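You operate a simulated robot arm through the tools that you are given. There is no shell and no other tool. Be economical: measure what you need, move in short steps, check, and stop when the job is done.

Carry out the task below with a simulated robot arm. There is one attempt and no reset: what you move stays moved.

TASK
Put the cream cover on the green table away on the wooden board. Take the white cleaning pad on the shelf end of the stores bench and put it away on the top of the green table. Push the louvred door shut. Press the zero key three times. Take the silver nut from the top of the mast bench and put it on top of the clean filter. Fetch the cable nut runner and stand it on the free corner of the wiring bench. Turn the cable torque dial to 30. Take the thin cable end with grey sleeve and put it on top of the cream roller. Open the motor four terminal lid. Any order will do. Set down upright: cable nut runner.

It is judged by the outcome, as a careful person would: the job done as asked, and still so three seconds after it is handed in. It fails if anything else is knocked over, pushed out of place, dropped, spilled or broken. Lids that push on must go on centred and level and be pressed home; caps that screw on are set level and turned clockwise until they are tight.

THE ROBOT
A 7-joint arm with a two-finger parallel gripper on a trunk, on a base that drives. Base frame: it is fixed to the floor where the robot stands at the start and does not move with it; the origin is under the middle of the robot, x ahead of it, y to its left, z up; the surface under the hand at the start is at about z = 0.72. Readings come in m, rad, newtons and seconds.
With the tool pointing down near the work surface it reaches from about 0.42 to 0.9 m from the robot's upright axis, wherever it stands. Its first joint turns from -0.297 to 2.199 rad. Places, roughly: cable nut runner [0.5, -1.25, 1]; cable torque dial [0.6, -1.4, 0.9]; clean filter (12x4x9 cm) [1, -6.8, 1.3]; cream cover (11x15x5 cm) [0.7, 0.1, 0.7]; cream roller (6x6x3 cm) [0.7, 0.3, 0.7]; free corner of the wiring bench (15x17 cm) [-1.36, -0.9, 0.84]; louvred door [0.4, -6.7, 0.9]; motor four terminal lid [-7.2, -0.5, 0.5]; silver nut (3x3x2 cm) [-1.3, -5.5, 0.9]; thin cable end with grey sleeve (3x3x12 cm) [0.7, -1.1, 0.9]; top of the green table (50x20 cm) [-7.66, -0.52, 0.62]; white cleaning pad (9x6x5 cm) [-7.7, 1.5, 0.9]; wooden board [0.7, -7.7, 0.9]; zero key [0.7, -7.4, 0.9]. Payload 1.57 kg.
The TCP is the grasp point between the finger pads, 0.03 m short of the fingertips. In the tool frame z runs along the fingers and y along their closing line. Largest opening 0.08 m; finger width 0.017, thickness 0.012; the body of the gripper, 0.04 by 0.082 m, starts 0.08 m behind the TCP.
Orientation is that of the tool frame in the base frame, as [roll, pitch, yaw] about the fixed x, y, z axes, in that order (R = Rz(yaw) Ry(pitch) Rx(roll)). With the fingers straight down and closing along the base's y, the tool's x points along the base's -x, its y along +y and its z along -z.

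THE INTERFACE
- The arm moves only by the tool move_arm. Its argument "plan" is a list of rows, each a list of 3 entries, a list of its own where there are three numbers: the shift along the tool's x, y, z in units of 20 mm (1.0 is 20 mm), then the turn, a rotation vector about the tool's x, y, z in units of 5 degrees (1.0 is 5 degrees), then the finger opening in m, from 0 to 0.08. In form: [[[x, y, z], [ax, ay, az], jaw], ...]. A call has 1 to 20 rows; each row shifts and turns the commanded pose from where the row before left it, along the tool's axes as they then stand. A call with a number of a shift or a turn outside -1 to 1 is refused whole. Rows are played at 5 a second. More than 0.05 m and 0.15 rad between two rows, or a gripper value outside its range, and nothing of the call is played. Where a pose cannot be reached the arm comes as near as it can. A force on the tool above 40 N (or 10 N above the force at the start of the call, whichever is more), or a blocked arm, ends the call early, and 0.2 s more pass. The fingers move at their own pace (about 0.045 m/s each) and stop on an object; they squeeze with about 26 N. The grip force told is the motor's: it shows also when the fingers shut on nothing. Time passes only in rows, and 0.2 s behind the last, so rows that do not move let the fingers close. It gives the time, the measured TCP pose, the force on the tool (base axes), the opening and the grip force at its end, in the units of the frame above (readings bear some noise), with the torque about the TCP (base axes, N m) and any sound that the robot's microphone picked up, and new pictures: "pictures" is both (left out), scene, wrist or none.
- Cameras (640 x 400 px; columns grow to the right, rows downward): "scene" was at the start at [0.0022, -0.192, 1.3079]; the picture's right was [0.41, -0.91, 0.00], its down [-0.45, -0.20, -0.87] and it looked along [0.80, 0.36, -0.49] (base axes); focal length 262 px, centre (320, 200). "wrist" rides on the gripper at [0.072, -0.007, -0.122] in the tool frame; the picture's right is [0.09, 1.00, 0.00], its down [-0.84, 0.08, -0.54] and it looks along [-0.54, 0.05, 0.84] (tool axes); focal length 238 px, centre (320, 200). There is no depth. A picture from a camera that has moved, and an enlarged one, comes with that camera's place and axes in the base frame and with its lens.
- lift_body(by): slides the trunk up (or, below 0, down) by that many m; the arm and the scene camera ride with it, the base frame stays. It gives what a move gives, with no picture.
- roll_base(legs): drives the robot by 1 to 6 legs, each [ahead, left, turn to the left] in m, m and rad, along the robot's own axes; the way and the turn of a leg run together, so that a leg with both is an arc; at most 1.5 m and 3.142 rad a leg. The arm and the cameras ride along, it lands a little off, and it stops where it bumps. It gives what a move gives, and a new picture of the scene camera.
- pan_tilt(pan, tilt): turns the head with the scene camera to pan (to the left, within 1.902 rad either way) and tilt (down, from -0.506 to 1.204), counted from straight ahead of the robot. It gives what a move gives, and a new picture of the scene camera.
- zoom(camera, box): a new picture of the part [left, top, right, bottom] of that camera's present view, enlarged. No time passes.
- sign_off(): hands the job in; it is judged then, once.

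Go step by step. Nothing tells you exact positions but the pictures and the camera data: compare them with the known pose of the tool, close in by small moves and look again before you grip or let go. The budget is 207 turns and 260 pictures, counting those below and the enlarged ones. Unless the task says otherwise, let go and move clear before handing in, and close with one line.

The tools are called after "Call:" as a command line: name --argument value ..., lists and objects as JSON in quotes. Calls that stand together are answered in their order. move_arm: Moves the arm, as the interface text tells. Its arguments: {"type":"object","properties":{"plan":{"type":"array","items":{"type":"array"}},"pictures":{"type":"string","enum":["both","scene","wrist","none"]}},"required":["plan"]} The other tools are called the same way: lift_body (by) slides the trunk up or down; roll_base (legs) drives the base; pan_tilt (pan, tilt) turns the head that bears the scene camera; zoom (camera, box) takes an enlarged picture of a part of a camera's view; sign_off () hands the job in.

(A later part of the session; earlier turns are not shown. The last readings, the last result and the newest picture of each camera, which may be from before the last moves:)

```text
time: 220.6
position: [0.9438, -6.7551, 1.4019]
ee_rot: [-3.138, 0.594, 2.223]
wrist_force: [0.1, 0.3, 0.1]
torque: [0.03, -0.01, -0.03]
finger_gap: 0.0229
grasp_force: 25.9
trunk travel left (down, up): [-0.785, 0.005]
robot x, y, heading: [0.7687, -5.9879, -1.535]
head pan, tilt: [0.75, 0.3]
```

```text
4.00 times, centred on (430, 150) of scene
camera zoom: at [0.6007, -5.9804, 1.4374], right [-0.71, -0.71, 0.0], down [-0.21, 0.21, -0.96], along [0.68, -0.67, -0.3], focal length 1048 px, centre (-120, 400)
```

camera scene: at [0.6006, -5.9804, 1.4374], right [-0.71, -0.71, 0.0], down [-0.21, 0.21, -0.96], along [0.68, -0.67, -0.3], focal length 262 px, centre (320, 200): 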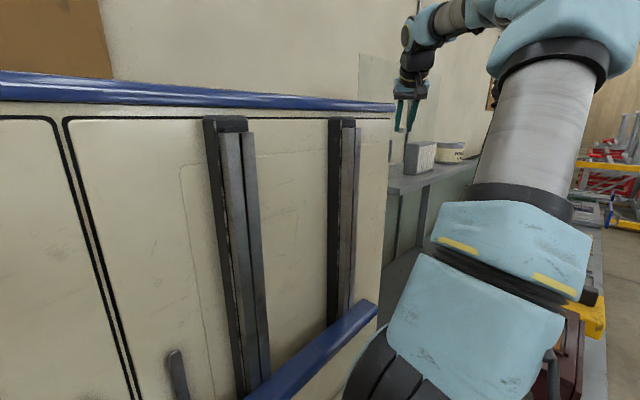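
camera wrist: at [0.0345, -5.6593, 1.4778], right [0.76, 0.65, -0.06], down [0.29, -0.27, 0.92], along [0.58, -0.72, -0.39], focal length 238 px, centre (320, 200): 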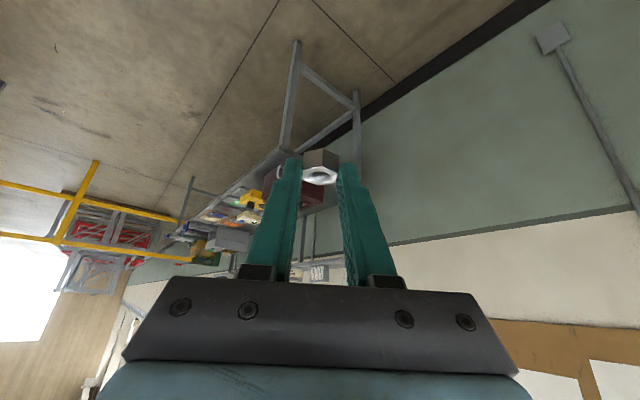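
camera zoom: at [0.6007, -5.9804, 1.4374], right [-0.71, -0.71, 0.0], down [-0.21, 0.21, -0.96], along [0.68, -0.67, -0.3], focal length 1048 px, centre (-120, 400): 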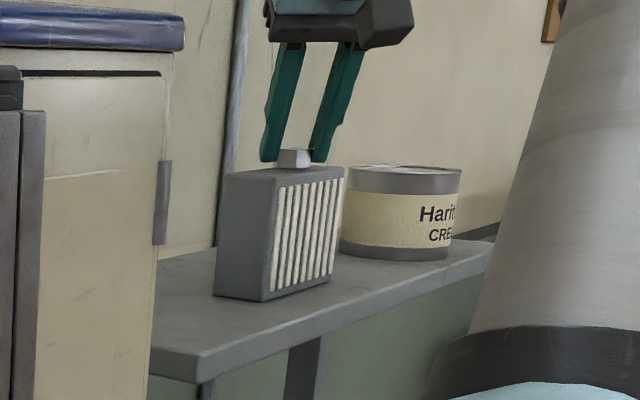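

Call:
move_arm --plan '[[[0.07, 0, 0.104], [0, 0, 0], 0.0], [[0.056, 0, 0.083], [0, 0, 0], 0.0], [[0.056, 0, 0.083], [0, 0, 0], 0.0]]' --pictures "none"

Call:
zoom --camera "scene" --box '[410, 120, 450, 170]'

```text
time: 221.4
position: [0.9442, -6.7554, 1.3991]
ee_rot: [-3.137, 0.603, 2.223]
wrist_force: [-0.9, -4.9, 25.8]
torque: [-0.32, -0.19, -0.04]
finger_gap: 0.023
grasp_force: 25.8
trunk travel left (down, up): [-0.785, 0.005]
robot x, y, heading: [0.7665, -5.9894, -1.535]
head pan, tilt: [0.75, 0.3]
```

```text
8.00 times, centred on (430, 145) of scene
camera zoom: at [0.6004, -5.9796, 1.4378], right [-0.71, -0.71, 0.0], down [-0.21, 0.21, -0.96], along [0.68, -0.67, -0.3], focal length 2097 px, centre (-560, 640)
```

zoom: 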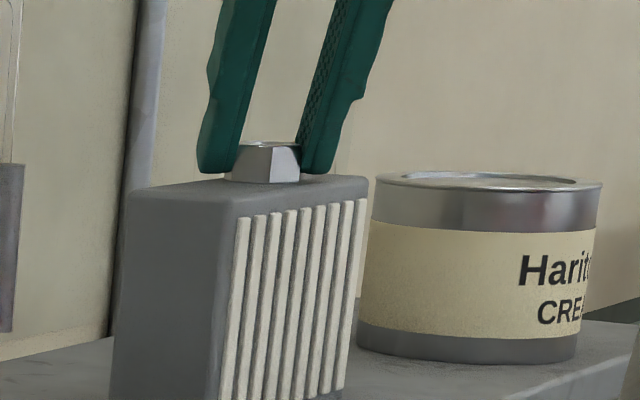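

Seated with 26 N. Relieve the force, then open and withdraw.

Call:
move_arm --plan '[[[-0.056, 0, -0.083], [0, 0, 0], 0.0], [[-0.034, 0, -0.05], [0, 0, 0], 0.0]]' --pictures "none"

```text
time: 222.0
position: [0.9441, -6.7543, 1.3996]
ee_rot: [-3.137, 0.597, 2.221]
wrist_force: [2.1, -5.6, 23.6]
torque: [-0.3, -0.3, -0.04]
finger_gap: 0.0231
grasp_force: 25.9
trunk travel left (down, up): [-0.785, 0.005]
robot x, y, heading: [0.7695, -5.9878, -1.532]
head pan, tilt: [0.75, 0.3]
```

Call:
move_arm --plan '[[[-0.056, 0, -0.083], [0, 0, 0], 0.0], [[-0.034, 0, -0.05], [0, 0, 0], 0.0]]' --pictures "none"

```text
time: 222.6
position: [0.9445, -6.7557, 1.3992]
ee_rot: [-3.138, 0.589, 2.222]
wrist_force: [1.7, -0.4, 8.1]
torque: [-0.12, -0.15, 0.0]
finger_gap: 0.0229
grasp_force: 26.3
trunk travel left (down, up): [-0.785, 0.005]
robot x, y, heading: [0.7671, -5.9867, -1.533]
head pan, tilt: [0.75, 0.3]
```

Force is small now. Open gradually and back out along the tool axis.

Call:
move_arm --plan '[[[-0.02, 0, -0.03], [0, 0, 0], 0.0], [[0, 0, 0], [0, 0, 0], 0.026], [[0, 0, 0], [0, 0, 0], 0.032], [[0, 0, 0], [0, 0, 0], 0.045], [[0, 0, 0], [0, 0, 0], 0.055], [[0, 0, -0.5], [0, 0, 0], 0.055], [[0, 0, -1], [0, 0, 0], 0.055], [[0, 0, -1], [0, 0, 0], 0.055], [[0, 0, -1], [0, 0, 0], 0.055]]' --pictures "none"

Call:
zoom --camera "scene" --box '[390, 80, 470, 180]'

```text
time: 224.6
position: [0.9199, -6.7251, 1.46]
ee_rot: [-3.138, 0.596, 2.221]
wrist_force: [0.1, -1.1, 0.5]
torque: [0.03, 0.03, -0.03]
finger_gap: 0.055
grasp_force: 0.1
trunk travel left (down, up): [-0.785, 0.005]
robot x, y, heading: [0.7664, -5.9854, -1.531]
head pan, tilt: [0.75, 0.3]
```

```text
4.00 times, centred on (430, 130) of scene
camera zoom: at [0.6008, -5.9806, 1.4374], right [-0.71, -0.71, 0.0], down [-0.21, 0.21, -0.96], along [0.68, -0.67, -0.3], focal length 1048 px, centre (-120, 480)
```

zoom: 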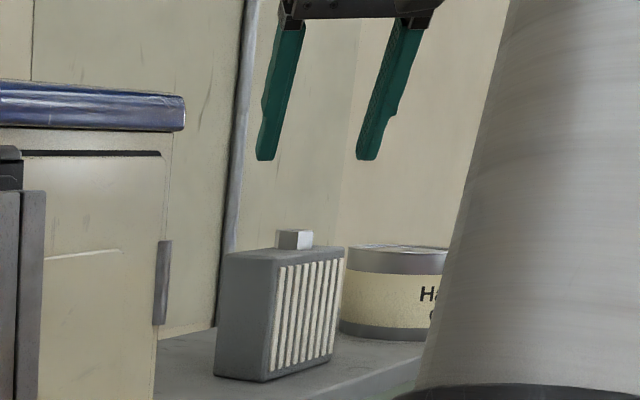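

Nut done. Back out into the aisle, turn to face the wall again, and put the tool upright with a retracted arm.

Call:
roll_base --legs '[[-0.55, 0, 0], [0, -1.0, 0], [0, 0, 1.53]]'

Call:
move_arm --plan '[[[0.7, 0, 0.5], [0, 1, 0], 0.055], [[0.7, 0, 0.5], [0, 1, 0], 0.055], [[0.7, 0, 0.5], [0, 1, 0], 0.055], [[0.7, 0, 0.5], [0, 1, 0], 0.055], [[0.7, 0, 0.5], [0, 1, 0], 0.055], [[0.5, 0, 0.5], [0, 1, 0], 0.055], [[0.5, 0, 0.8], [0, 0.82, 0], 0.055], [[0.5, 0, 1], [0, 0, 1], 0.055], [[0.5, 0, 1], [0, 0, 1], 0.055], [[0.5, 0, 1], [0, 0, 1], 0.055], [[0.5, 0, 1], [0, 0, 1], 0.055], [[0.5, 0, 1], [0, 0, 1], 0.055], [[0, 0, 0.5], [0, 0, 1], 0.055], [[0, 0, 0], [0, 0, 1], 0.055]]' --pictures "scene"

```text
time: 236.2
position: [0.5105, -5.3565, 1.4611]
ee_rot: [-3.139, 0.594, -2.553]
wrist_force: [0.2, -0.8, 0.1]
torque: [-0.02, -0.03, -0.02]
finger_gap: 0.0549
grasp_force: 0.0
trunk travel left (down, up): [-0.785, 0.005]
robot x, y, heading: [-0.2365, -5.4621, -0.022]
head pan, tilt: [0.75, 0.3]
camera scene: at [-0.2525, -5.6281, 1.4374], right [0.66, -0.75, 0.0], down [-0.22, -0.2, -0.96], along [0.71, 0.63, -0.3], focal length 262 px, centre (320, 200)
```

scene: 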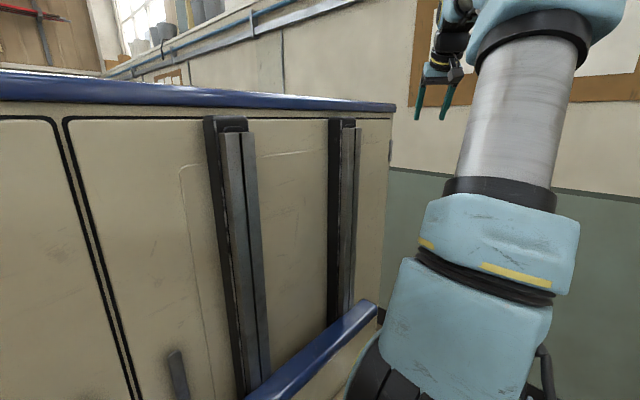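

```text
time: 239.2
position: [0.4127, -5.4104, 1.248]
ee_rot: [-3.14, 0.001, 3.119]
wrist_force: [0.5, -0.3, 0.1]
torque: [0.01, -0.03, -0.01]
finger_gap: 0.0549
grasp_force: 0.1
trunk travel left (down, up): [-0.785, 0.005]
robot x, y, heading: [-0.2351, -5.4658, -0.024]
head pan, tilt: [0.75, 0.3]
camera scene: at [-0.2525, -5.6281, 1.4374], right [0.66, -0.75, 0.0], down [-0.22, -0.2, -0.96], along [0.71, 0.63, -0.3], focal length 262 px, centre (320, 200)
```

scene: 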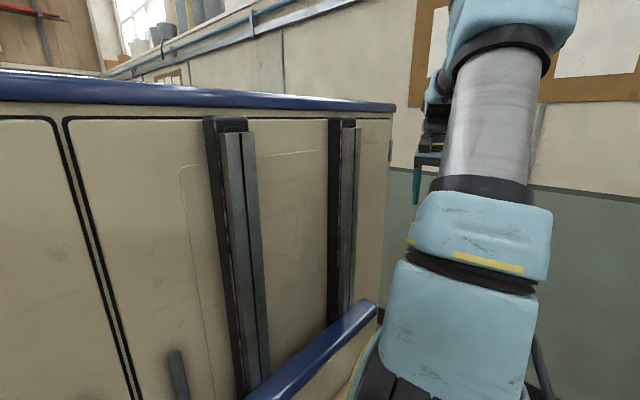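

Call:
roll_base --legs '[[-0.2, 0, 0.022], [0, 1.5, 0], [0, 1.5, 0], [0, 1.0, 0]]'

Call:
pan_tilt --pan 0.1 --tilt 0.6

```text
time: 259.7
position: [0.0964, -1.3756, 1.2472]
ee_rot: [-3.138, 0.001, -3.111]
wrist_force: [-0.7, -0.4, -0.2]
torque: [0.02, 0.01, 0.0]
finger_gap: 0.055
grasp_force: 0.0
trunk travel left (down, up): [-0.785, 0.005]
robot x, y, heading: [-0.5451, -1.4642, 0.026]
head pan, tilt: [0.75, 0.3]
camera scene: at [-0.5559, -1.6283, 1.4374], right [0.7, -0.71, 0.0], down [-0.21, -0.21, -0.96], along [0.68, 0.67, -0.3], focal length 262 px, centre (320, 200)
```

scene: 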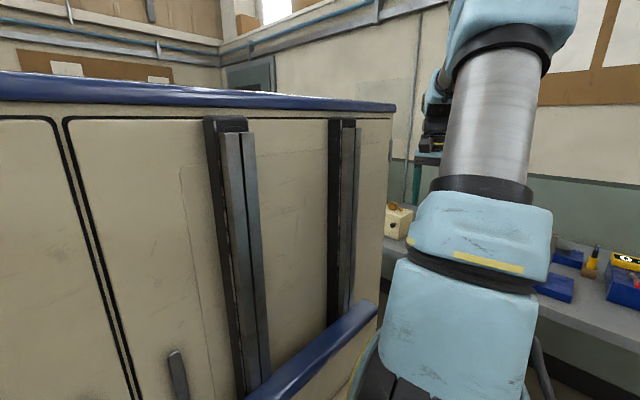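

```text
time: 260.7
position: [0.0973, -1.3754, 1.2493]
ee_rot: [-3.139, 0.002, -3.112]
wrist_force: [-0.4, 0.6, 0.0]
torque: [-0.01, 0.0, 0.03]
finger_gap: 0.0552
grasp_force: 0.0
trunk travel left (down, up): [-0.785, 0.005]
robot x, y, heading: [-0.5474, -1.4623, 0.027]
head pan, tilt: [0.099, 0.6]
camera scene: at [-0.5347, -1.6825, 1.41], right [0.13, -0.99, 0.0], down [-0.56, -0.07, -0.83], along [0.82, 0.11, -0.56], focal length 262 px, centre (320, 200)
```

scene: 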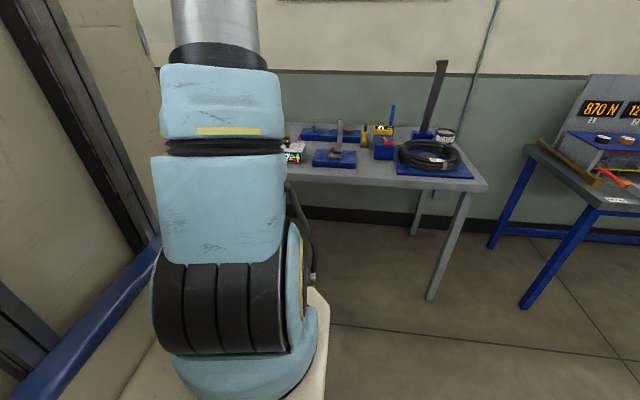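

Drive up to the bench, dial first.

Call:
roll_base --legs '[[0.47, -0.02, -0.026]]'

Call:
zoom --camera "wrist" --box '[160, 0, 560, 260]'

```text
time: 263.5
position: [0.5713, -1.3966, 1.2492]
ee_rot: [-3.137, 0.002, -3.128]
wrist_force: [-0.2, -0.4, 0.0]
torque: [0.0, -0.02, -0.03]
finger_gap: 0.0552
grasp_force: 0.0
trunk travel left (down, up): [-0.785, 0.005]
robot x, y, heading: [-0.072, -1.473, 0.013]
head pan, tilt: [0.099, 0.6]
camera scene: at [-0.0662, -1.6936, 1.4099], right [0.11, -0.99, 0.0], down [-0.56, -0.06, -0.83], along [0.82, 0.09, -0.56], focal length 262 px, centre (320, 200)
```

scene: 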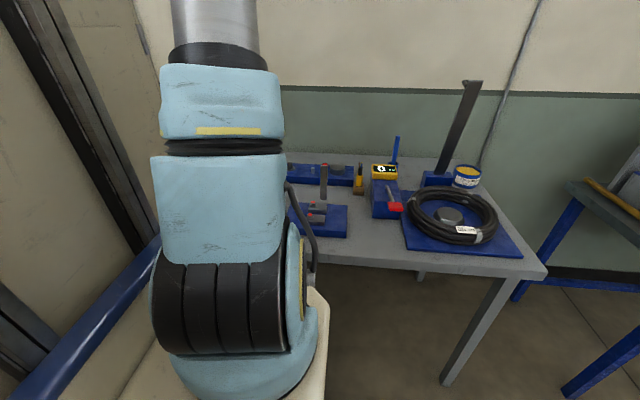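

```text
1.54 times, centred on (360, 130) of wrist
camera zoom: at [0.4989, -1.4049, 1.3712], right [-0.1, 0.99, 0.0], down [0.84, 0.09, 0.54], along [0.54, 0.05, -0.84], focal length 367 px, centre (258, 308)
```

zoom: 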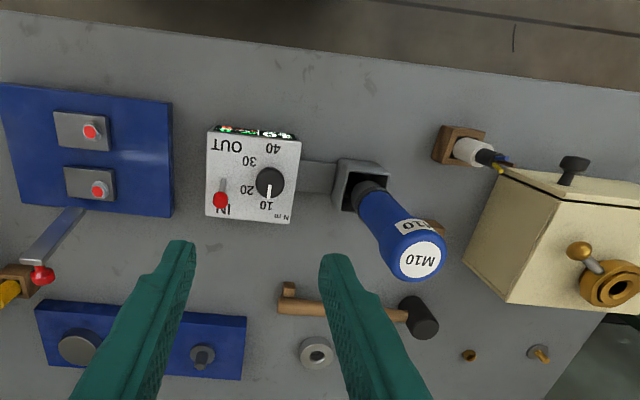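

Call:
zoom --camera "wrist" --box '[275, 65, 375, 150]'

```text
4.71 times, centred on (325, 108) of wrist
camera zoom: at [0.4989, -1.4049, 1.3712], right [-0.1, 0.99, 0.0], down [0.84, 0.09, 0.54], along [0.54, 0.05, -0.84], focal length 1122 px, centre (296, 635)
```

zoom: 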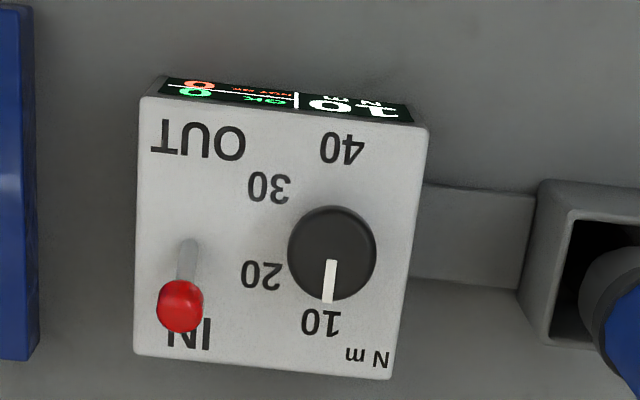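

The pointer stands at 10; 30 lies 120° clockwise from above. The knob is round at about (0.607, −1.383). I'll pre-rotate the tool 80° counter-clockwise while moving above it.

Call:
move_arm --plan '[[[-0.9, 0.35, 0], [0, 0, 0], 0.055], [[-0.9, 0.35, 0], [0, 0, 0], 0.055], [[0, 0, 1], [0, 0, -1], 0.055], [[0, 0, 1], [0, 0, -1], 0.055], [[0, 0, 1], [0, 0, -1], 0.055], [[0, 0, 1], [0, 0, -1], 0.055], [[0, 0, 1], [0, 0, -1], 0.055], [[0, 0, 1], [0, 0, -1], 0.055], [[0, 0, 1], [0, 0, -1], 0.055], [[0, 0, 0.5], [0, 0, -1], 0.055], [[0, 0, 0.5], [0, 0, -1], 0.055], [[0, 0, 0], [0, 0, -1], 0.055], [[0, 0, 0], [0, 0, -1], 0.055], [[0, 0, 0], [0, 0, -1], 0.055], [[0, 0, 0], [0, 0, -1], 0.055], [[0, 0, 0], [0, 0, -1], 0.055], [[0, 0, 0], [0, 0, -1], 0.055], [[0, 0, 0], [0, 0, -1], 0.055]]' --pictures "wrist"

```text
time: 267.3
position: [0.607, -1.3834, 1.0881]
ee_rot: [-3.139, -0.001, -1.731]
wrist_force: [-0.5, 0.2, -0.3]
torque: [0.01, 0.01, -0.01]
finger_gap: 0.0548
grasp_force: 0.1
trunk travel left (down, up): [-0.785, 0.005]
robot x, y, heading: [-0.076, -1.4711, 0.014]
head pan, tilt: [0.099, 0.6]
camera wrist: at [0.602, -1.4549, 1.2116], right [-1.0, 0.07, 0.0], down [0.06, 0.84, 0.54], along [0.04, 0.54, -0.84], focal length 238 px, centre (320, 200)
```

wrist: 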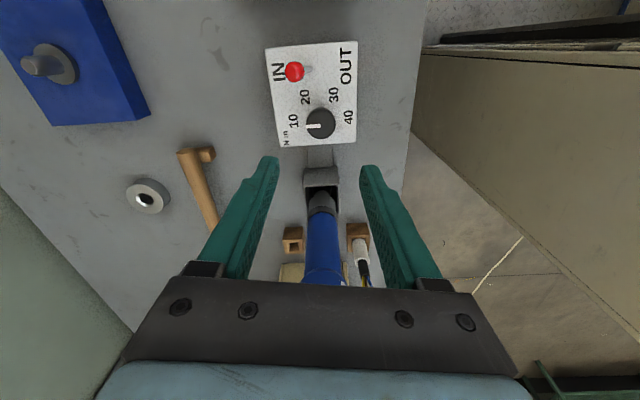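

Knob top is about (0.605, −1.3835, 0.941), right under the tool. Lower until the fingertips straddle it.

Call:
move_arm --plan '[[[0, 0, 1], [0, 0, 0], 0.055], [[0, 0, 1], [0, 0, 0], 0.055], [[0, 0, 1], [0, 0, 0], 0.055], [[0, 0, 1], [0, 0, 0], 0.055], [[0, 0, 1], [0, 0, 0], 0.055]]' --pictures "none"

Call:
zoom --camera "wrist" --box '[220, 70, 420, 220]'

```text
time: 268.5
position: [0.6075, -1.3843, 0.9874]
ee_rot: [-3.138, -0.004, -1.733]
wrist_force: [-0.2, -0.1, 0.0]
torque: [0.0, -0.05, -0.03]
finger_gap: 0.055
grasp_force: 0.1
trunk travel left (down, up): [-0.785, 0.005]
robot x, y, heading: [-0.0772, -1.473, 0.012]
head pan, tilt: [0.099, 0.6]
```

```text
2.67 times, centred on (320, 145) of wrist
camera zoom: at [0.6016, -1.4561, 1.1113], right [-1.0, 0.07, 0.0], down [0.06, 0.84, 0.54], along [0.04, 0.54, -0.84], focal length 636 px, centre (320, 347)
```

zoom: 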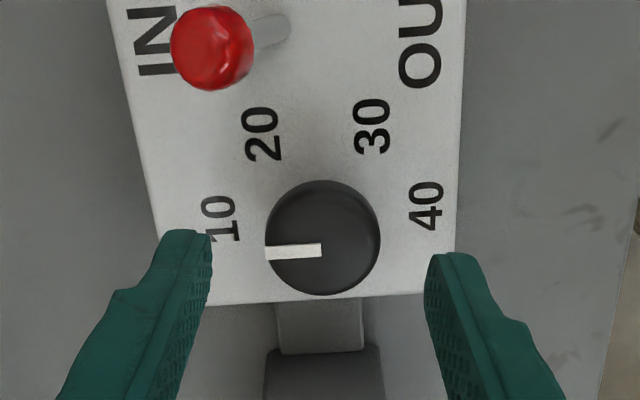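

Good alignment. Down 27 mm and close on the knob.

Call:
move_arm --plan '[[[0, 0, 0.7], [0, 0, 0], 0.055], [[0, 0, 0.6], [0, 0, 0], 0.055], [[0, 0, 0], [0, 0, 0], 0.0], [[0, 0, 0], [0, 0, 0], 0.0], [[0, 0, 0], [0, 0, 0], 0.0]]' --pictures "none"

Call:
zoom --camera "wrist" --box '[220, 70, 420, 220]'

```text
time: 269.7
position: [0.6058, -1.383, 0.9615]
ee_rot: [3.14, -0.002, -1.732]
wrist_force: [-8.6, 2.1, -0.4]
torque: [0.02, 0.4, 0.02]
finger_gap: 0.0334
grasp_force: 28.3
trunk travel left (down, up): [-0.785, 0.005]
robot x, y, heading: [-0.0733, -1.4729, 0.01]
head pan, tilt: [0.099, 0.6]
```

```text
2.67 times, centred on (320, 145) of wrist
camera zoom: at [0.601, -1.4557, 1.0848], right [-1.0, 0.07, 0.0], down [0.06, 0.84, 0.54], along [0.04, 0.54, -0.84], focal length 636 px, centre (320, 347)
```

zoom: 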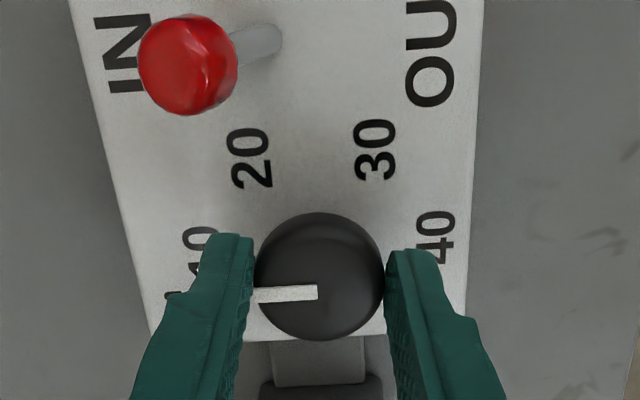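

Knob gripped. Turning clockwise, first 95°.

Call:
move_arm --plan '[[[0, 0.05, 0], [0, 0, 0.5], 0.0], [[0, 0, 0], [0, 0, 0.5], 0.0], [[0, 0, 0], [0, 0, 1], 0.0], [[0, 0, 0], [0, 0, 1], 0.0], [[0, 0, 0], [0, 0, 1], 0.0], [[0, 0, 0], [0, 0, 1], 0.0], [[0, 0, 0], [0, 0, 1], 0.0], [[0, 0, 0], [0, 0, 1], 0.0], [[0, 0, 0], [0, 0, 1], 0.0], [[0, 0, 0], [0, 0, 1], 0.0], [[0, 0, 0], [0, 0, 1], 0.0], [[0, 0, 0], [0, 0, 1], 0.0], [[0, 0, 0], [0, 0, 1], 0.0], [[0, 0, 0], [0, 0, 1], 0.0], [[0, 0, 0], [0, 0, 1], 0.0], [[0, 0, 0], [0, 0, 1], 0.0], [[0, 0, 0], [0, 0, 1], 0.0], [[0, 0, 0], [0, 0, 1], 0.0], [[0, 0, 0], [0, 0, 1], 0.0], [[0, 0, 0], [0, 0, 1], 0.0]]' --pictures "none"

Call:
zoom --camera "wrist" --box '[220, 70, 420, 220]'

```text
time: 273.9
position: [0.6043, -1.3816, 0.9616]
ee_rot: [-3.138, -0.001, 2.894]
wrist_force: [-28.3, 23.0, -16.8]
torque: [0.52, 1.07, 0.03]
finger_gap: 0.0332
grasp_force: 41.3
trunk travel left (down, up): [-0.785, 0.005]
robot x, y, heading: [-0.0755, -1.4742, 0.013]
head pan, tilt: [0.099, 0.6]
```

```text
2.67 times, centred on (320, 145) of wrist
camera zoom: at [0.5327, -1.3695, 1.0848], right [0.15, 0.99, 0.0], down [0.83, -0.13, 0.54], along [0.53, -0.09, -0.84], focal length 636 px, centre (320, 347)
```

zoom: 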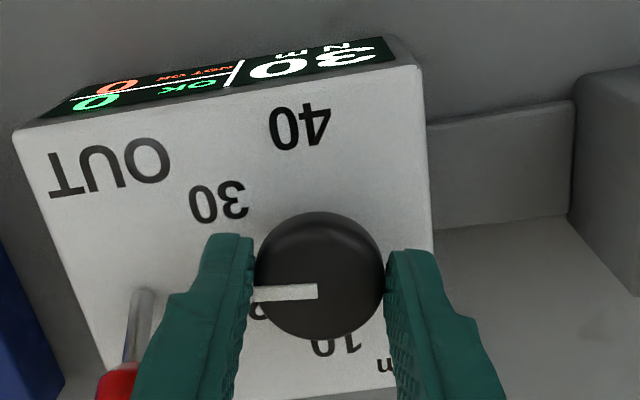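

The display already reads 30, but the pointer is ~25° short of the mark. Ease the side force and turn the rest.

Call:
move_arm --plan '[[[0.17, 0.06, 0], [0, 0, 0], 0.0], [[0, 0, 0], [0, 0, 1], 0.0], [[0, 0, 0], [0, 0, 1], 0.0], [[0, 0, 0], [0, 0, 1], 0.0], [[0, 0, 0], [0, 0, 1], 0.0], [[0, 0, 0], [0, 0, 0.8], 0.0]]' --pictures "none"

Call:
zoom --camera "wrist" --box '[220, 60, 420, 220]'

```text
time: 275.3
position: [0.605, -1.3785, 0.962]
ee_rot: [-3.14, 0.004, 2.474]
wrist_force: [-1.3, 24.4, -33.7]
torque: [0.72, 0.25, 0.03]
finger_gap: 0.0333
grasp_force: 41.7
trunk travel left (down, up): [-0.785, 0.005]
robot x, y, heading: [-0.0781, -1.4718, 0.007]
head pan, tilt: [0.099, 0.6]
```

```text
2.50 times, centred on (320, 140) of wrist
camera zoom: at [0.5437, -1.3404, 1.0847], right [0.55, 0.84, 0.0], down [0.7, -0.46, 0.54], along [0.46, -0.3, -0.84], focal length 596 px, centre (320, 350)
```

zoom: 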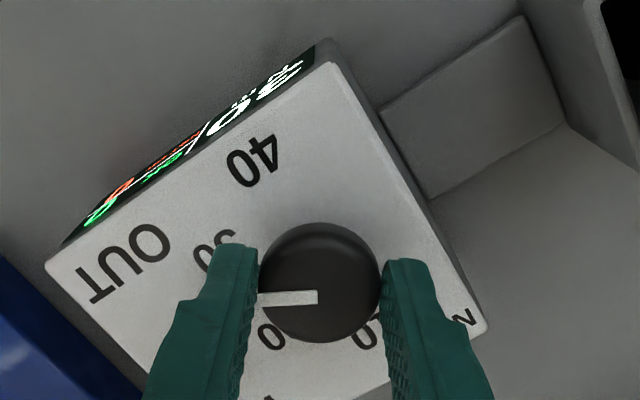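

Display says 30. Release and rise to verify the pointer.

Call:
move_arm --plan '[[[0, 0, 0], [0, 0, 0], 0.055], [[0, 0, 0], [0, 0, 0], 0.055], [[0, 0, 0], [0, 0, 0], 0.055], [[0, 0, -1], [0, 0, 0], 0.055], [[0, 0, -1], [0, 0, 0], 0.055], [[0, 0, -1], [0, 0, 0], 0.055], [[0, 0, -1], [0, 0, 0], 0.055], [[0, 0, -1], [0, 0, 0], 0.055], [[0, 0, -1], [0, 0, 0], 0.055]]' --pictures "none"

Call:
zoom --camera "wrist" --box '[220, 60, 420, 220]'

```text
time: 277.3
position: [0.6028, -1.3813, 1.0828]
ee_rot: [-3.141, 0.001, 2.475]
wrist_force: [0.6, -0.1, 0.1]
torque: [-0.03, 0.0, -0.03]
finger_gap: 0.0551
grasp_force: 0.1
trunk travel left (down, up): [-0.785, 0.005]
robot x, y, heading: [-0.0767, -1.4704, 0.008]
head pan, tilt: [0.099, 0.6]
```

```text
2.50 times, centred on (320, 140) of wrist
camera zoom: at [0.5418, -1.342, 1.2056], right [0.54, 0.84, 0.0], down [0.7, -0.46, 0.54], along [0.46, -0.3, -0.84], focal length 596 px, centre (320, 350)
```

zoom: 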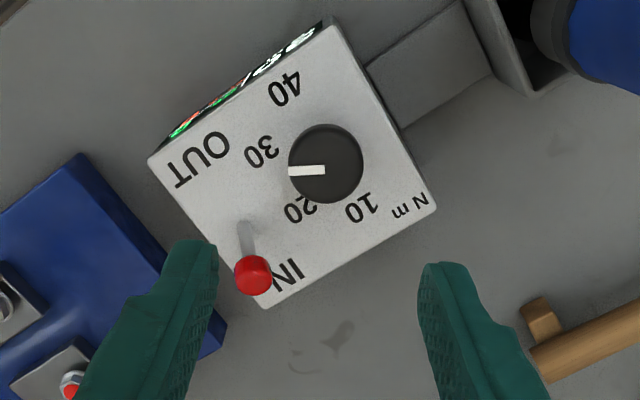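

Pointer on 30 and the display reads 30. Now the runner: rise, square the tool and move above it.

Call:
move_arm --plan '[[[0, 0, -1], [0, 0, 0], 0.08], [[0, 0, -1], [0, 0, 0], 0.08], [[0, 0, -1], [0, 0, 0], 0.08], [[0, 0, -1], [0, 0, -1], 0.08], [[0, 0, -1], [0, 0, -1], 0.08], [[0, 0, -1], [0, 0, -1], 0.08], [[0, 0, -1], [0, 0, -1], 0.08], [[0, 0, 0], [0, 0, -1], 0.08], [[0, 0, 0], [0, 0, -1], 0.08], [[0, 0, 0], [0, 0, -1], 0.08], [[0, 0, 0], [0, 0, -0.6], 0.08], [[-0.4, 0.9, 0], [0, 0, 0], 0.08], [[-0.4, 0.9, 0], [0, 0, 0], 0.08], [[-0.3, 0.9, 0], [0, 0, 0], 0.08], [[-0.3, 0.9, 0], [0, 0, 0], 0.08], [[0, 0.9, 0], [0, 0, 0], 0.08]]' --pictures "wrist"

```text
time: 280.7
position: [0.633, -1.2904, 1.2216]
ee_rot: [-3.138, 0.0, 3.137]
wrist_force: [0.0, 0.2, 0.4]
torque: [0.01, 0.01, 0.02]
finger_gap: 0.08
grasp_force: 0.0
trunk travel left (down, up): [-0.785, 0.005]
robot x, y, heading: [-0.0784, -1.4704, 0.013]
head pan, tilt: [0.099, 0.6]
camera wrist: at [0.5604, -1.2971, 1.3444], right [-0.09, 1.0, 0.0], down [0.84, 0.07, 0.54], along [0.54, 0.04, -0.84], focal length 238 px, centre (320, 200)
```

wrist: 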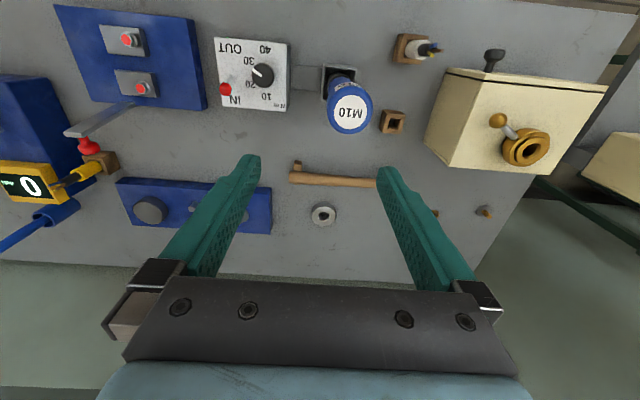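

Runner axis is at (0.616, −1.263). Align and lower to just above it.

Call:
move_arm --plan '[[[0.45, 0.7, 0.5], [0, 0, 0], 0.08], [[0.4, 0.65, 1], [0, 0, 0], 0.08], [[0, 0, 1], [0, 0, 0], 0.08], [[0, 0, 1], [0, 0, 0], 0.08], [[0, 0, 1], [0, 0, 0], 0.08]]' --pictures "wrist"

```text
time: 281.9
position: [0.6148, -1.2642, 1.1329]
ee_rot: [-3.138, 0.002, 3.136]
wrist_force: [-0.1, -0.6, 0.5]
torque: [0.01, 0.01, -0.01]
finger_gap: 0.08
grasp_force: 0.1
trunk travel left (down, up): [-0.785, 0.005]
robot x, y, heading: [-0.0772, -1.4709, 0.014]
head pan, tilt: [0.099, 0.6]
camera wrist: at [0.5425, -1.27, 1.2557], right [-0.09, 1.0, 0.0], down [0.84, 0.07, 0.54], along [0.54, 0.04, -0.84], focal length 238 px, centre (320, 200)
```

wrist: 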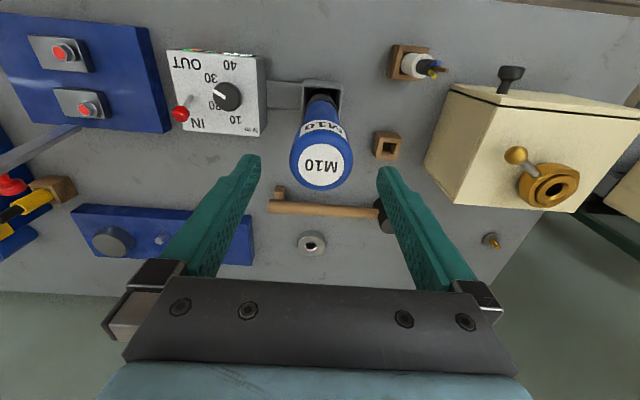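

Centred (Ø≈46 mm, top z≈1.095). Lower and grip.

Call:
move_arm --plan '[[[0, 0, 1], [0, 0, 0], 0.08], [[0, 0, 1], [0, 0, 0], 0.08], [[0, 0, 1], [0, 0, 0], 0.08], [[0, 0, 1], [0, 0, 0], 0.08], [[0, 0, 0.3], [0, 0, 0], 0.08], [[0, 0, 0], [0, 0, 0], 0.0], [[0, 0, 0], [0, 0, 0], 0.0], [[0, 0, 0], [0, 0, 0], 0.0], [[0, 0, 0], [0, 0, 0], 0.0], [[0, 0, -0.3], [0, 0, 0], 0.0], [[0, 0, -0.5], [0, 0, 0], 0.0]]' --pictures "wrist"

```text
time: 284.3
position: [0.6159, -1.2644, 1.0612]
ee_rot: [-3.138, 0.001, 3.139]
wrist_force: [-0.1, -0.9, -5.4]
torque: [0.01, 0.0, -0.02]
finger_gap: 0.0457
grasp_force: 25.8
trunk travel left (down, up): [-0.785, 0.005]
robot x, y, heading: [-0.0746, -1.4765, 0.01]
head pan, tilt: [0.099, 0.6]
camera wrist: at [0.543, -1.2701, 1.185], right [-0.09, 1.0, 0.0], down [0.84, 0.08, 0.54], along [0.54, 0.04, -0.84], focal length 238 px, centre (320, 200)
```

wrist: 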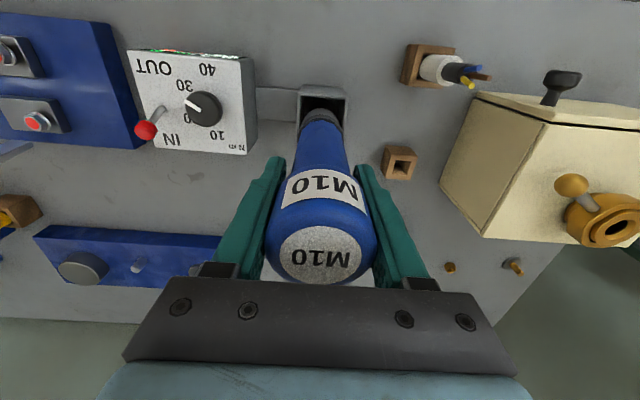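

Runner held. Lift it straight out.

Call:
move_arm --plan '[[[0, 0, -1], [0, 0, 0], 0.0], [[0, 0, -1], [0, 0, 0], 0.0], [[0, 0, -1], [0, 0, 0], 0.0], [[0, 0, -1], [0, 0, 0], 0.0], [[0, 0, -1], [0, 0, 0], 0.0], [[0, 0, -1], [0, 0, 0], 0.0], [[0, 0, -1], [0, 0, 0], 0.0], [[0, 0, -1], [0, 0, 0], 0.0], [[0, 0, -1], [0, 0, 0], 0.0], [[0, 0, -1], [0, 0, 0], 0.0], [[0, 0, -1], [0, 0, 0], 0.0], [[0, 0, -1], [0, 0, 0], 0.0]]' --pictures "wrist"

```text
time: 286.9
position: [0.6151, -1.2635, 1.3016]
ee_rot: [-3.137, 0.003, 3.139]
wrist_force: [0.9, 0.3, -5.5]
torque: [0.03, 0.0, -0.02]
finger_gap: 0.0458
grasp_force: 25.8
trunk travel left (down, up): [-0.785, 0.005]
robot x, y, heading: [-0.0775, -1.4758, 0.016]
head pan, tilt: [0.099, 0.6]
camera wrist: at [0.5424, -1.2706, 1.4238], right [-0.09, 1.0, 0.0], down [0.84, 0.08, 0.54], along [0.54, 0.04, -0.84], focal length 238 px, centre (320, 200)
```

wrist: 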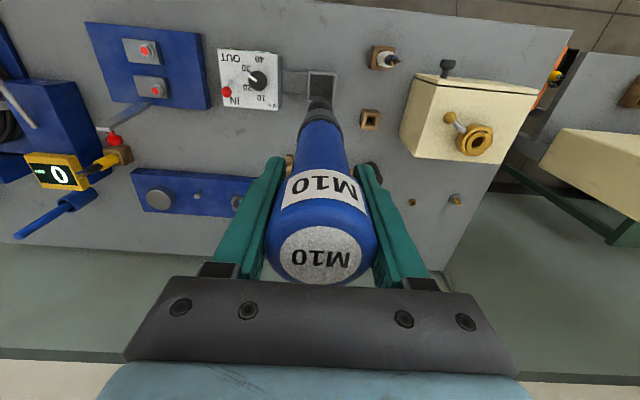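

Runner clear of the cradle. Retract the arm a bit, back off and turn around to the wiring bench.

Call:
move_arm --plan '[[[1, 0, 0], [0, 0, 0], 0.0], [[1, 0, 0], [0, 0, 0], 0.0], [[1, 0, 0], [0, 0, 0], 0.0], [[1, 0, 0], [0, 0, 0], 0.0], [[1, 0, 0], [0, 0, 0], 0.0], [[1, 0, 0], [0, 0, 0], 0.0]]' --pictures "none"

Call:
roll_base --legs '[[-0.3, 0, 0], [0, 0.4, 0], [0, 0, 1.57], [0, 0, 1.56]]'

Call:
pan_tilt --pan 0.0 --tilt 0.45

```text
time: 288.3
position: [0.493, -1.2635, 1.3004]
ee_rot: [-3.139, 0.002, 3.135]
wrist_force: [0.1, 0.6, -4.6]
torque: [-0.02, 0.01, 0.03]
finger_gap: 0.0459
grasp_force: 25.6
trunk travel left (down, up): [-0.785, 0.005]
robot x, y, heading: [-0.0761, -1.4753, 0.012]
head pan, tilt: [0.099, 0.6]
```

```text
time: 298.5
position: [-0.9329, -0.8304, 1.2971]
ee_rot: [-3.113, -0.013, -0.771]
wrist_force: [10.9, 3.1, -2.9]
torque: [0.17, -0.43, 0.04]
finger_gap: 0.0466
grasp_force: 26.3
trunk travel left (down, up): [-0.785, 0.005]
robot x, y, heading: [-0.3832, -1.0741, 2.396]
head pan, tilt: [0.099, 0.6]
stopped in leg 4: the force on the tool passed its limit at 49 N (the readings are from after the stop); the commanded pose is now the measured one
camera scene: at [-0.2377, -0.9073, 1.4098], right [0.6, 0.8, 0.0], down [0.45, -0.34, -0.83], along [-0.66, 0.5, -0.56], focal length 262 px, centre (320, 200)
```

scene: 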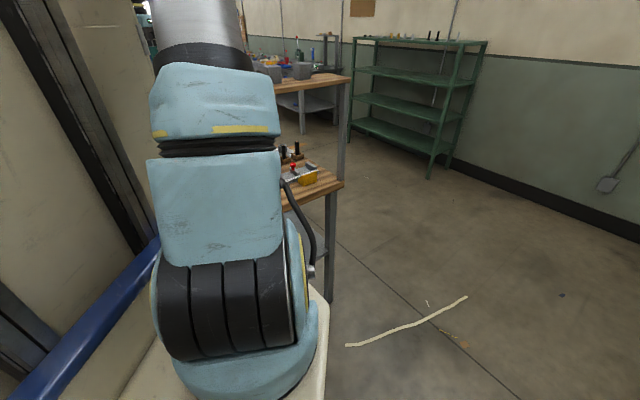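

```text
time: 299.2
position: [-0.933, -0.8304, 1.2994]
ee_rot: [-3.115, -0.011, -0.768]
wrist_force: [13.9, 5.1, -6.5]
torque: [0.31, -0.66, 0.02]
finger_gap: 0.0465
grasp_force: 26.4
trunk travel left (down, up): [-0.785, 0.005]
robot x, y, heading: [-0.3834, -1.0758, 2.401]
head pan, tilt: [0.0, 0.45]
camera scene: at [-0.2345, -0.898, 1.4232], right [0.68, 0.73, 0.0], down [0.32, -0.3, -0.9], along [-0.66, 0.61, -0.44], focal length 262 px, centre (320, 200)
```

scene: 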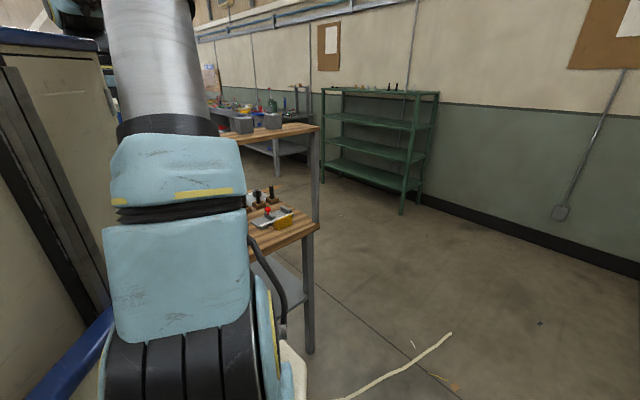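

The runner touched the wiring bench's upper shelf while turning. Turn back a bit, then look.

Call:
roll_base --legs '[[0, 0, -0.35]]'

Call:
zoom --camera "wrist" --box '[0, 0, 640, 400]'

```text
time: 300.6
position: [-0.8187, -0.657, 1.2993]
ee_rot: [-3.116, -0.009, -1.118]
wrist_force: [0.0, -0.5, -5.6]
torque: [0.07, 0.02, 0.0]
finger_gap: 0.045
grasp_force: 25.6
trunk travel left (down, up): [-0.785, 0.005]
robot x, y, heading: [-0.3826, -1.0765, 2.047]
head pan, tilt: [0.0, 0.45]
camera scene: at [-0.184, -0.9591, 1.4235], right [0.89, 0.46, 0.0], down [0.2, -0.39, -0.9], along [-0.41, 0.8, -0.44], focal length 262 px, centre (320, 200)
```

scene: 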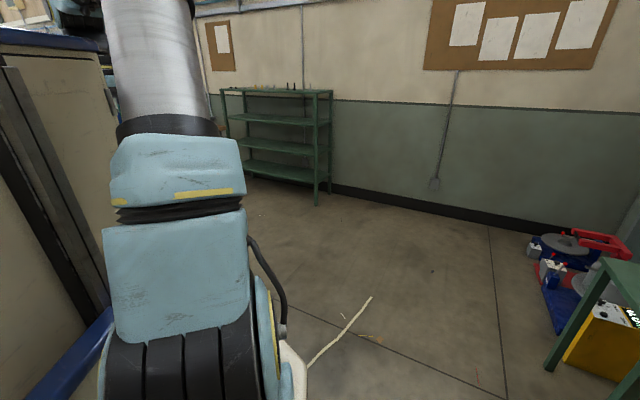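

```text
1.00 times, centred on (320, 200) of wrist (not enlarged: the box is as wide or as high as the picture)
camera zoom: at [-0.7844, -0.7199, 1.4224], right [-0.85, -0.52, -0.02], down [-0.45, 0.72, 0.53], along [-0.26, 0.47, -0.85], focal length 238 px, centre (320, 200)
```

zoom: 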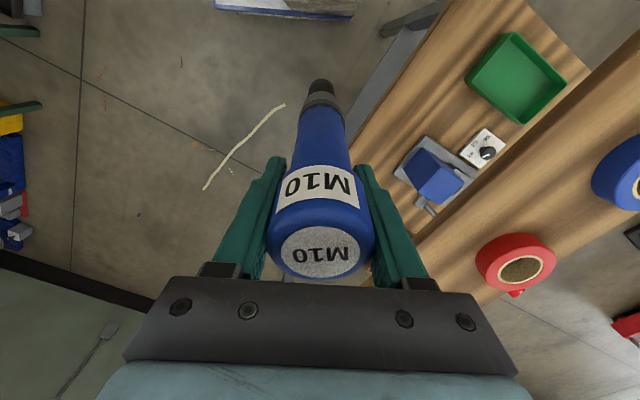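

Still held upright. Move the base away from the bench, then finish the turn.

Call:
roll_base --legs '[[-0.15, -0.29, 0], [0, 0, 1.09]]'

Call:
zoom --camera "wrist" --box '[0, 0, 640, 400]'

```text
time: 305.6
position: [-0.6214, -1.2833, 1.2986]
ee_rot: [-3.114, -0.01, -0.006]
wrist_force: [0.0, 0.1, -4.6]
torque: [-0.03, 0.04, 0.0]
finger_gap: 0.0452
grasp_force: 25.9
trunk travel left (down, up): [-0.785, 0.005]
robot x, y, heading: [-0.0587, -1.0763, -3.122]
head pan, tilt: [0.0, 0.45]
camera scene: at [-0.0705, -0.8462, 1.4235], right [-0.02, 1.0, 0.0], down [0.44, 0.01, -0.9], along [-0.9, -0.02, -0.44], focal length 262 px, centre (320, 200)
```

scene: 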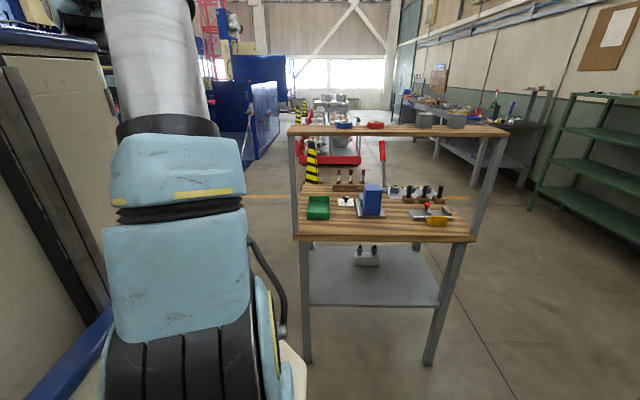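

```text
1.00 times, centred on (320, 200) of wrist (not enlarged: the box is as wide or as high as the picture)
camera zoom: at [-0.5515, -1.2799, 1.4224], right [0.09, -1.0, -0.02], down [-0.84, -0.09, 0.53], along [-0.53, -0.03, -0.85], focal length 238 px, centre (320, 200)
```

zoom: 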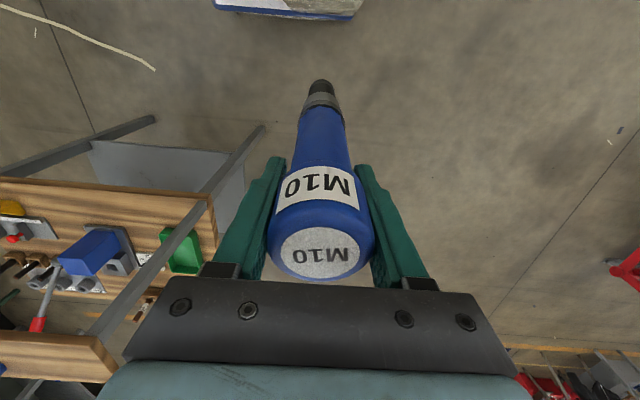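

The bench has an upper shelf over its front part; the free corner (−1.36, −0.9) is at the back, best reached from its end (−y side). Zoom on it first.

Call:
zoom --camera "scene" --box '[280, 110, 520, 260]'

```text
2.67 times, centred on (400, 185) of scene
camera zoom: at [-0.0705, -0.8462, 1.4235], right [-0.02, 1.0, 0.0], down [0.44, 0.01, -0.9], along [-0.9, -0.02, -0.44], focal length 699 px, centre (107, 240)
```

zoom: 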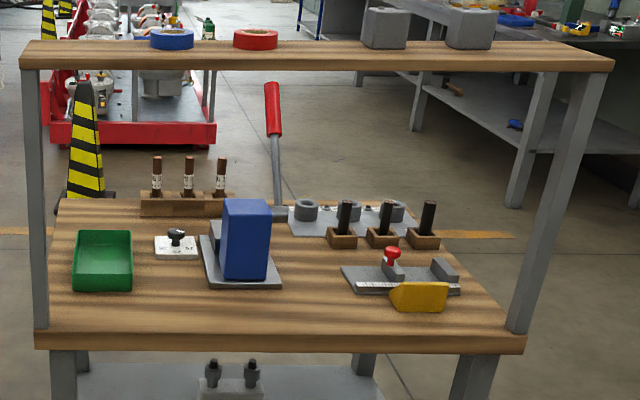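

Back-left corner behind the green tray is the free one. Driving around to the bench's end, to face it from the −y side.

Call:
roll_base --legs '[[0, 0.65, 0], [1.22, 0, 0], [0, 0, -1.585]]'

Call:
zoom --camera "wrist" --box '[0, 0, 640, 400]'

```text
time: 318.8
position: [-1.4403, -1.1564, 1.2991]
ee_rot: [-3.116, -0.01, -1.616]
wrist_force: [0.8, 0.0, -5.4]
torque: [0.02, -0.02, 0.01]
finger_gap: 0.045
grasp_force: 26.1
trunk travel left (down, up): [-0.785, 0.005]
robot x, y, heading: [-1.2571, -1.7349, 1.548]
head pan, tilt: [0.0, 0.45]
camera scene: at [-1.0275, -1.7255, 1.4235], right [1.0, -0.02, 0.0], down [-0.01, -0.44, -0.9], along [0.02, 0.9, -0.44], focal length 262 px, centre (320, 200)
```

scene: 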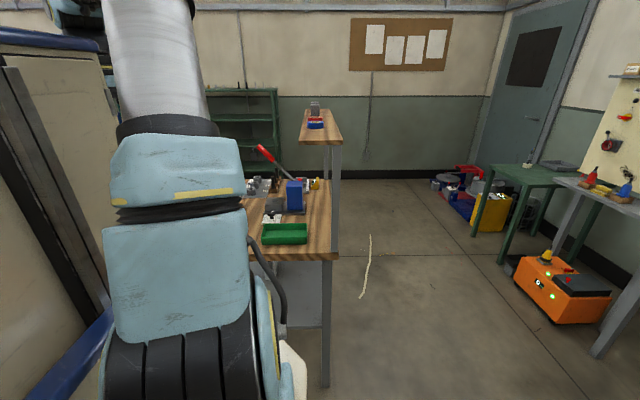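

```text
1.00 times, centred on (320, 200) of wrist (not enlarged: the box is as wide or as high as the picture)
camera zoom: at [-1.4399, -1.2283, 1.4224], right [-1.0, -0.05, -0.02], down [-0.05, 0.85, 0.53], along [0.0, 0.53, -0.85], focal length 238 px, centre (320, 200)
```

zoom: 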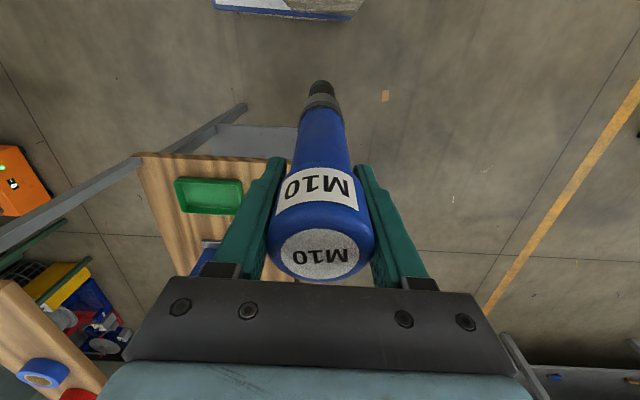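

The runner seems to have tilted slightly in the grip from the bump. Zoom to measure its tilt.

Call:
zoom --camera "wrist" --box '[240, 60, 400, 300]'

```text
1.67 times, centred on (320, 180) of wrist
camera zoom: at [-1.4399, -1.2283, 1.4224], right [-1.0, -0.05, -0.02], down [-0.05, 0.85, 0.53], along [0.0, 0.53, -0.85], focal length 397 px, centre (320, 233)
```

zoom: 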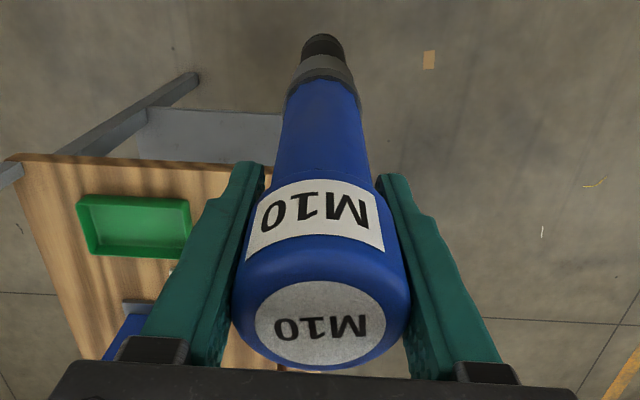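

I'll move the base 0.17 m closer, correct the small tool tilt and bring the runner over the free corner; pressing down lightly will square its base.

Call:
roll_base --legs '[[0.17, 0, 0.02]]'

Call:
move_arm --plan '[[[-0.5, -0.5, 0], [-0.15, -0.06, 0], 0.0], [[-0.9, -0.7, 0], [-0.14, -0.06, 0], 0.0], [[-0.9, -0.7, 0], [0, 0, 0], 0.0], [[-0.9, -0.7, 0], [0, 0, 0], 0.0], [[-0.9, -0.6, 0], [0, 0, 0], 0.0]]' --pictures "wrist"

```text
time: 320.2
position: [-1.4521, -0.9981, 1.2994]
ee_rot: [-3.114, -0.011, -1.592]
wrist_force: [-0.3, -0.6, -5.6]
torque: [0.06, 0.0, 0.02]
finger_gap: 0.0447
grasp_force: 25.7
trunk travel left (down, up): [-0.785, 0.005]
robot x, y, heading: [-1.2552, -1.5674, 1.572]
head pan, tilt: [0.0, 0.45]
camera scene: at [-1.0261, -1.556, 1.4235], right [1.0, 0.0, 0.0], down [0.0, -0.44, -0.9], along [0.0, 0.9, -0.44], focal length 262 px, centre (320, 200)
```

scene: 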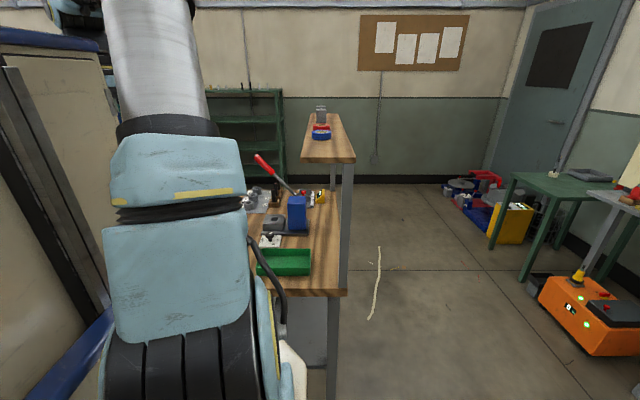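

```text
time: 321.4
position: [-1.387, -0.9162, 1.3006]
ee_rot: [3.141, 0.0, -1.591]
wrist_force: [-0.3, -0.4, -4.7]
torque: [0.04, -0.02, 0.01]
finger_gap: 0.0452
grasp_force: 26.3
trunk travel left (down, up): [-0.785, 0.005]
robot x, y, heading: [-1.2555, -1.5669, 1.573]
head pan, tilt: [0.0, 0.45]
camera wrist: at [-1.3817, -0.9896, 1.4233], right [-1.0, -0.07, 0.0], down [-0.06, 0.84, 0.54], along [-0.04, 0.54, -0.84], focal length 238 px, centre (320, 200)
```

wrist: 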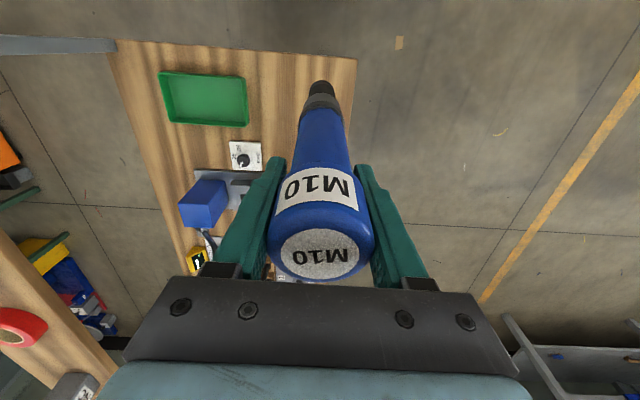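

Runner's over the corner; shift 2–3 cm inward and lower.

Call:
move_arm --plan '[[[-0.6, -0.6, 0.8], [0, 0, 0], 0.0], [[-0.6, -0.6, 1], [0, 0, 0], 0.0], [[0, 0, 1], [0, 0, 0], 0.0], [[0, 0, 1], [0, 0, 0], 0.0], [[0, 0, 1], [0, 0, 0], 0.0], [[0, 0, 1], [0, 0, 0], 0.0], [[0, 0, 1], [0, 0, 0], 0.0], [[0, 0, 1], [0, 0, 0], 0.0], [[0, 0, 1], [0, 0, 0], 0.0], [[0, 0, 1], [0, 0, 0], 0.0]]' --pictures "wrist"

```text
time: 323.6
position: [-1.3614, -0.8947, 1.103]
ee_rot: [3.141, 0.0, -1.591]
wrist_force: [-0.3, -0.5, -5.4]
torque: [0.07, 0.0, -0.01]
finger_gap: 0.0447
grasp_force: 26.0
trunk travel left (down, up): [-0.785, 0.005]
robot x, y, heading: [-1.2519, -1.5673, 1.571]
head pan, tilt: [0.0, 0.45]
camera wrist: at [-1.3574, -0.9662, 1.2257], right [-1.0, -0.07, 0.0], down [-0.06, 0.84, 0.54], along [-0.04, 0.54, -0.84], focal length 238 px, centre (320, 200)
```

wrist: 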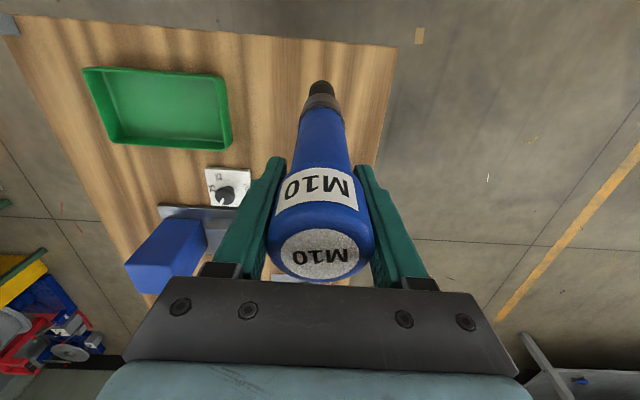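

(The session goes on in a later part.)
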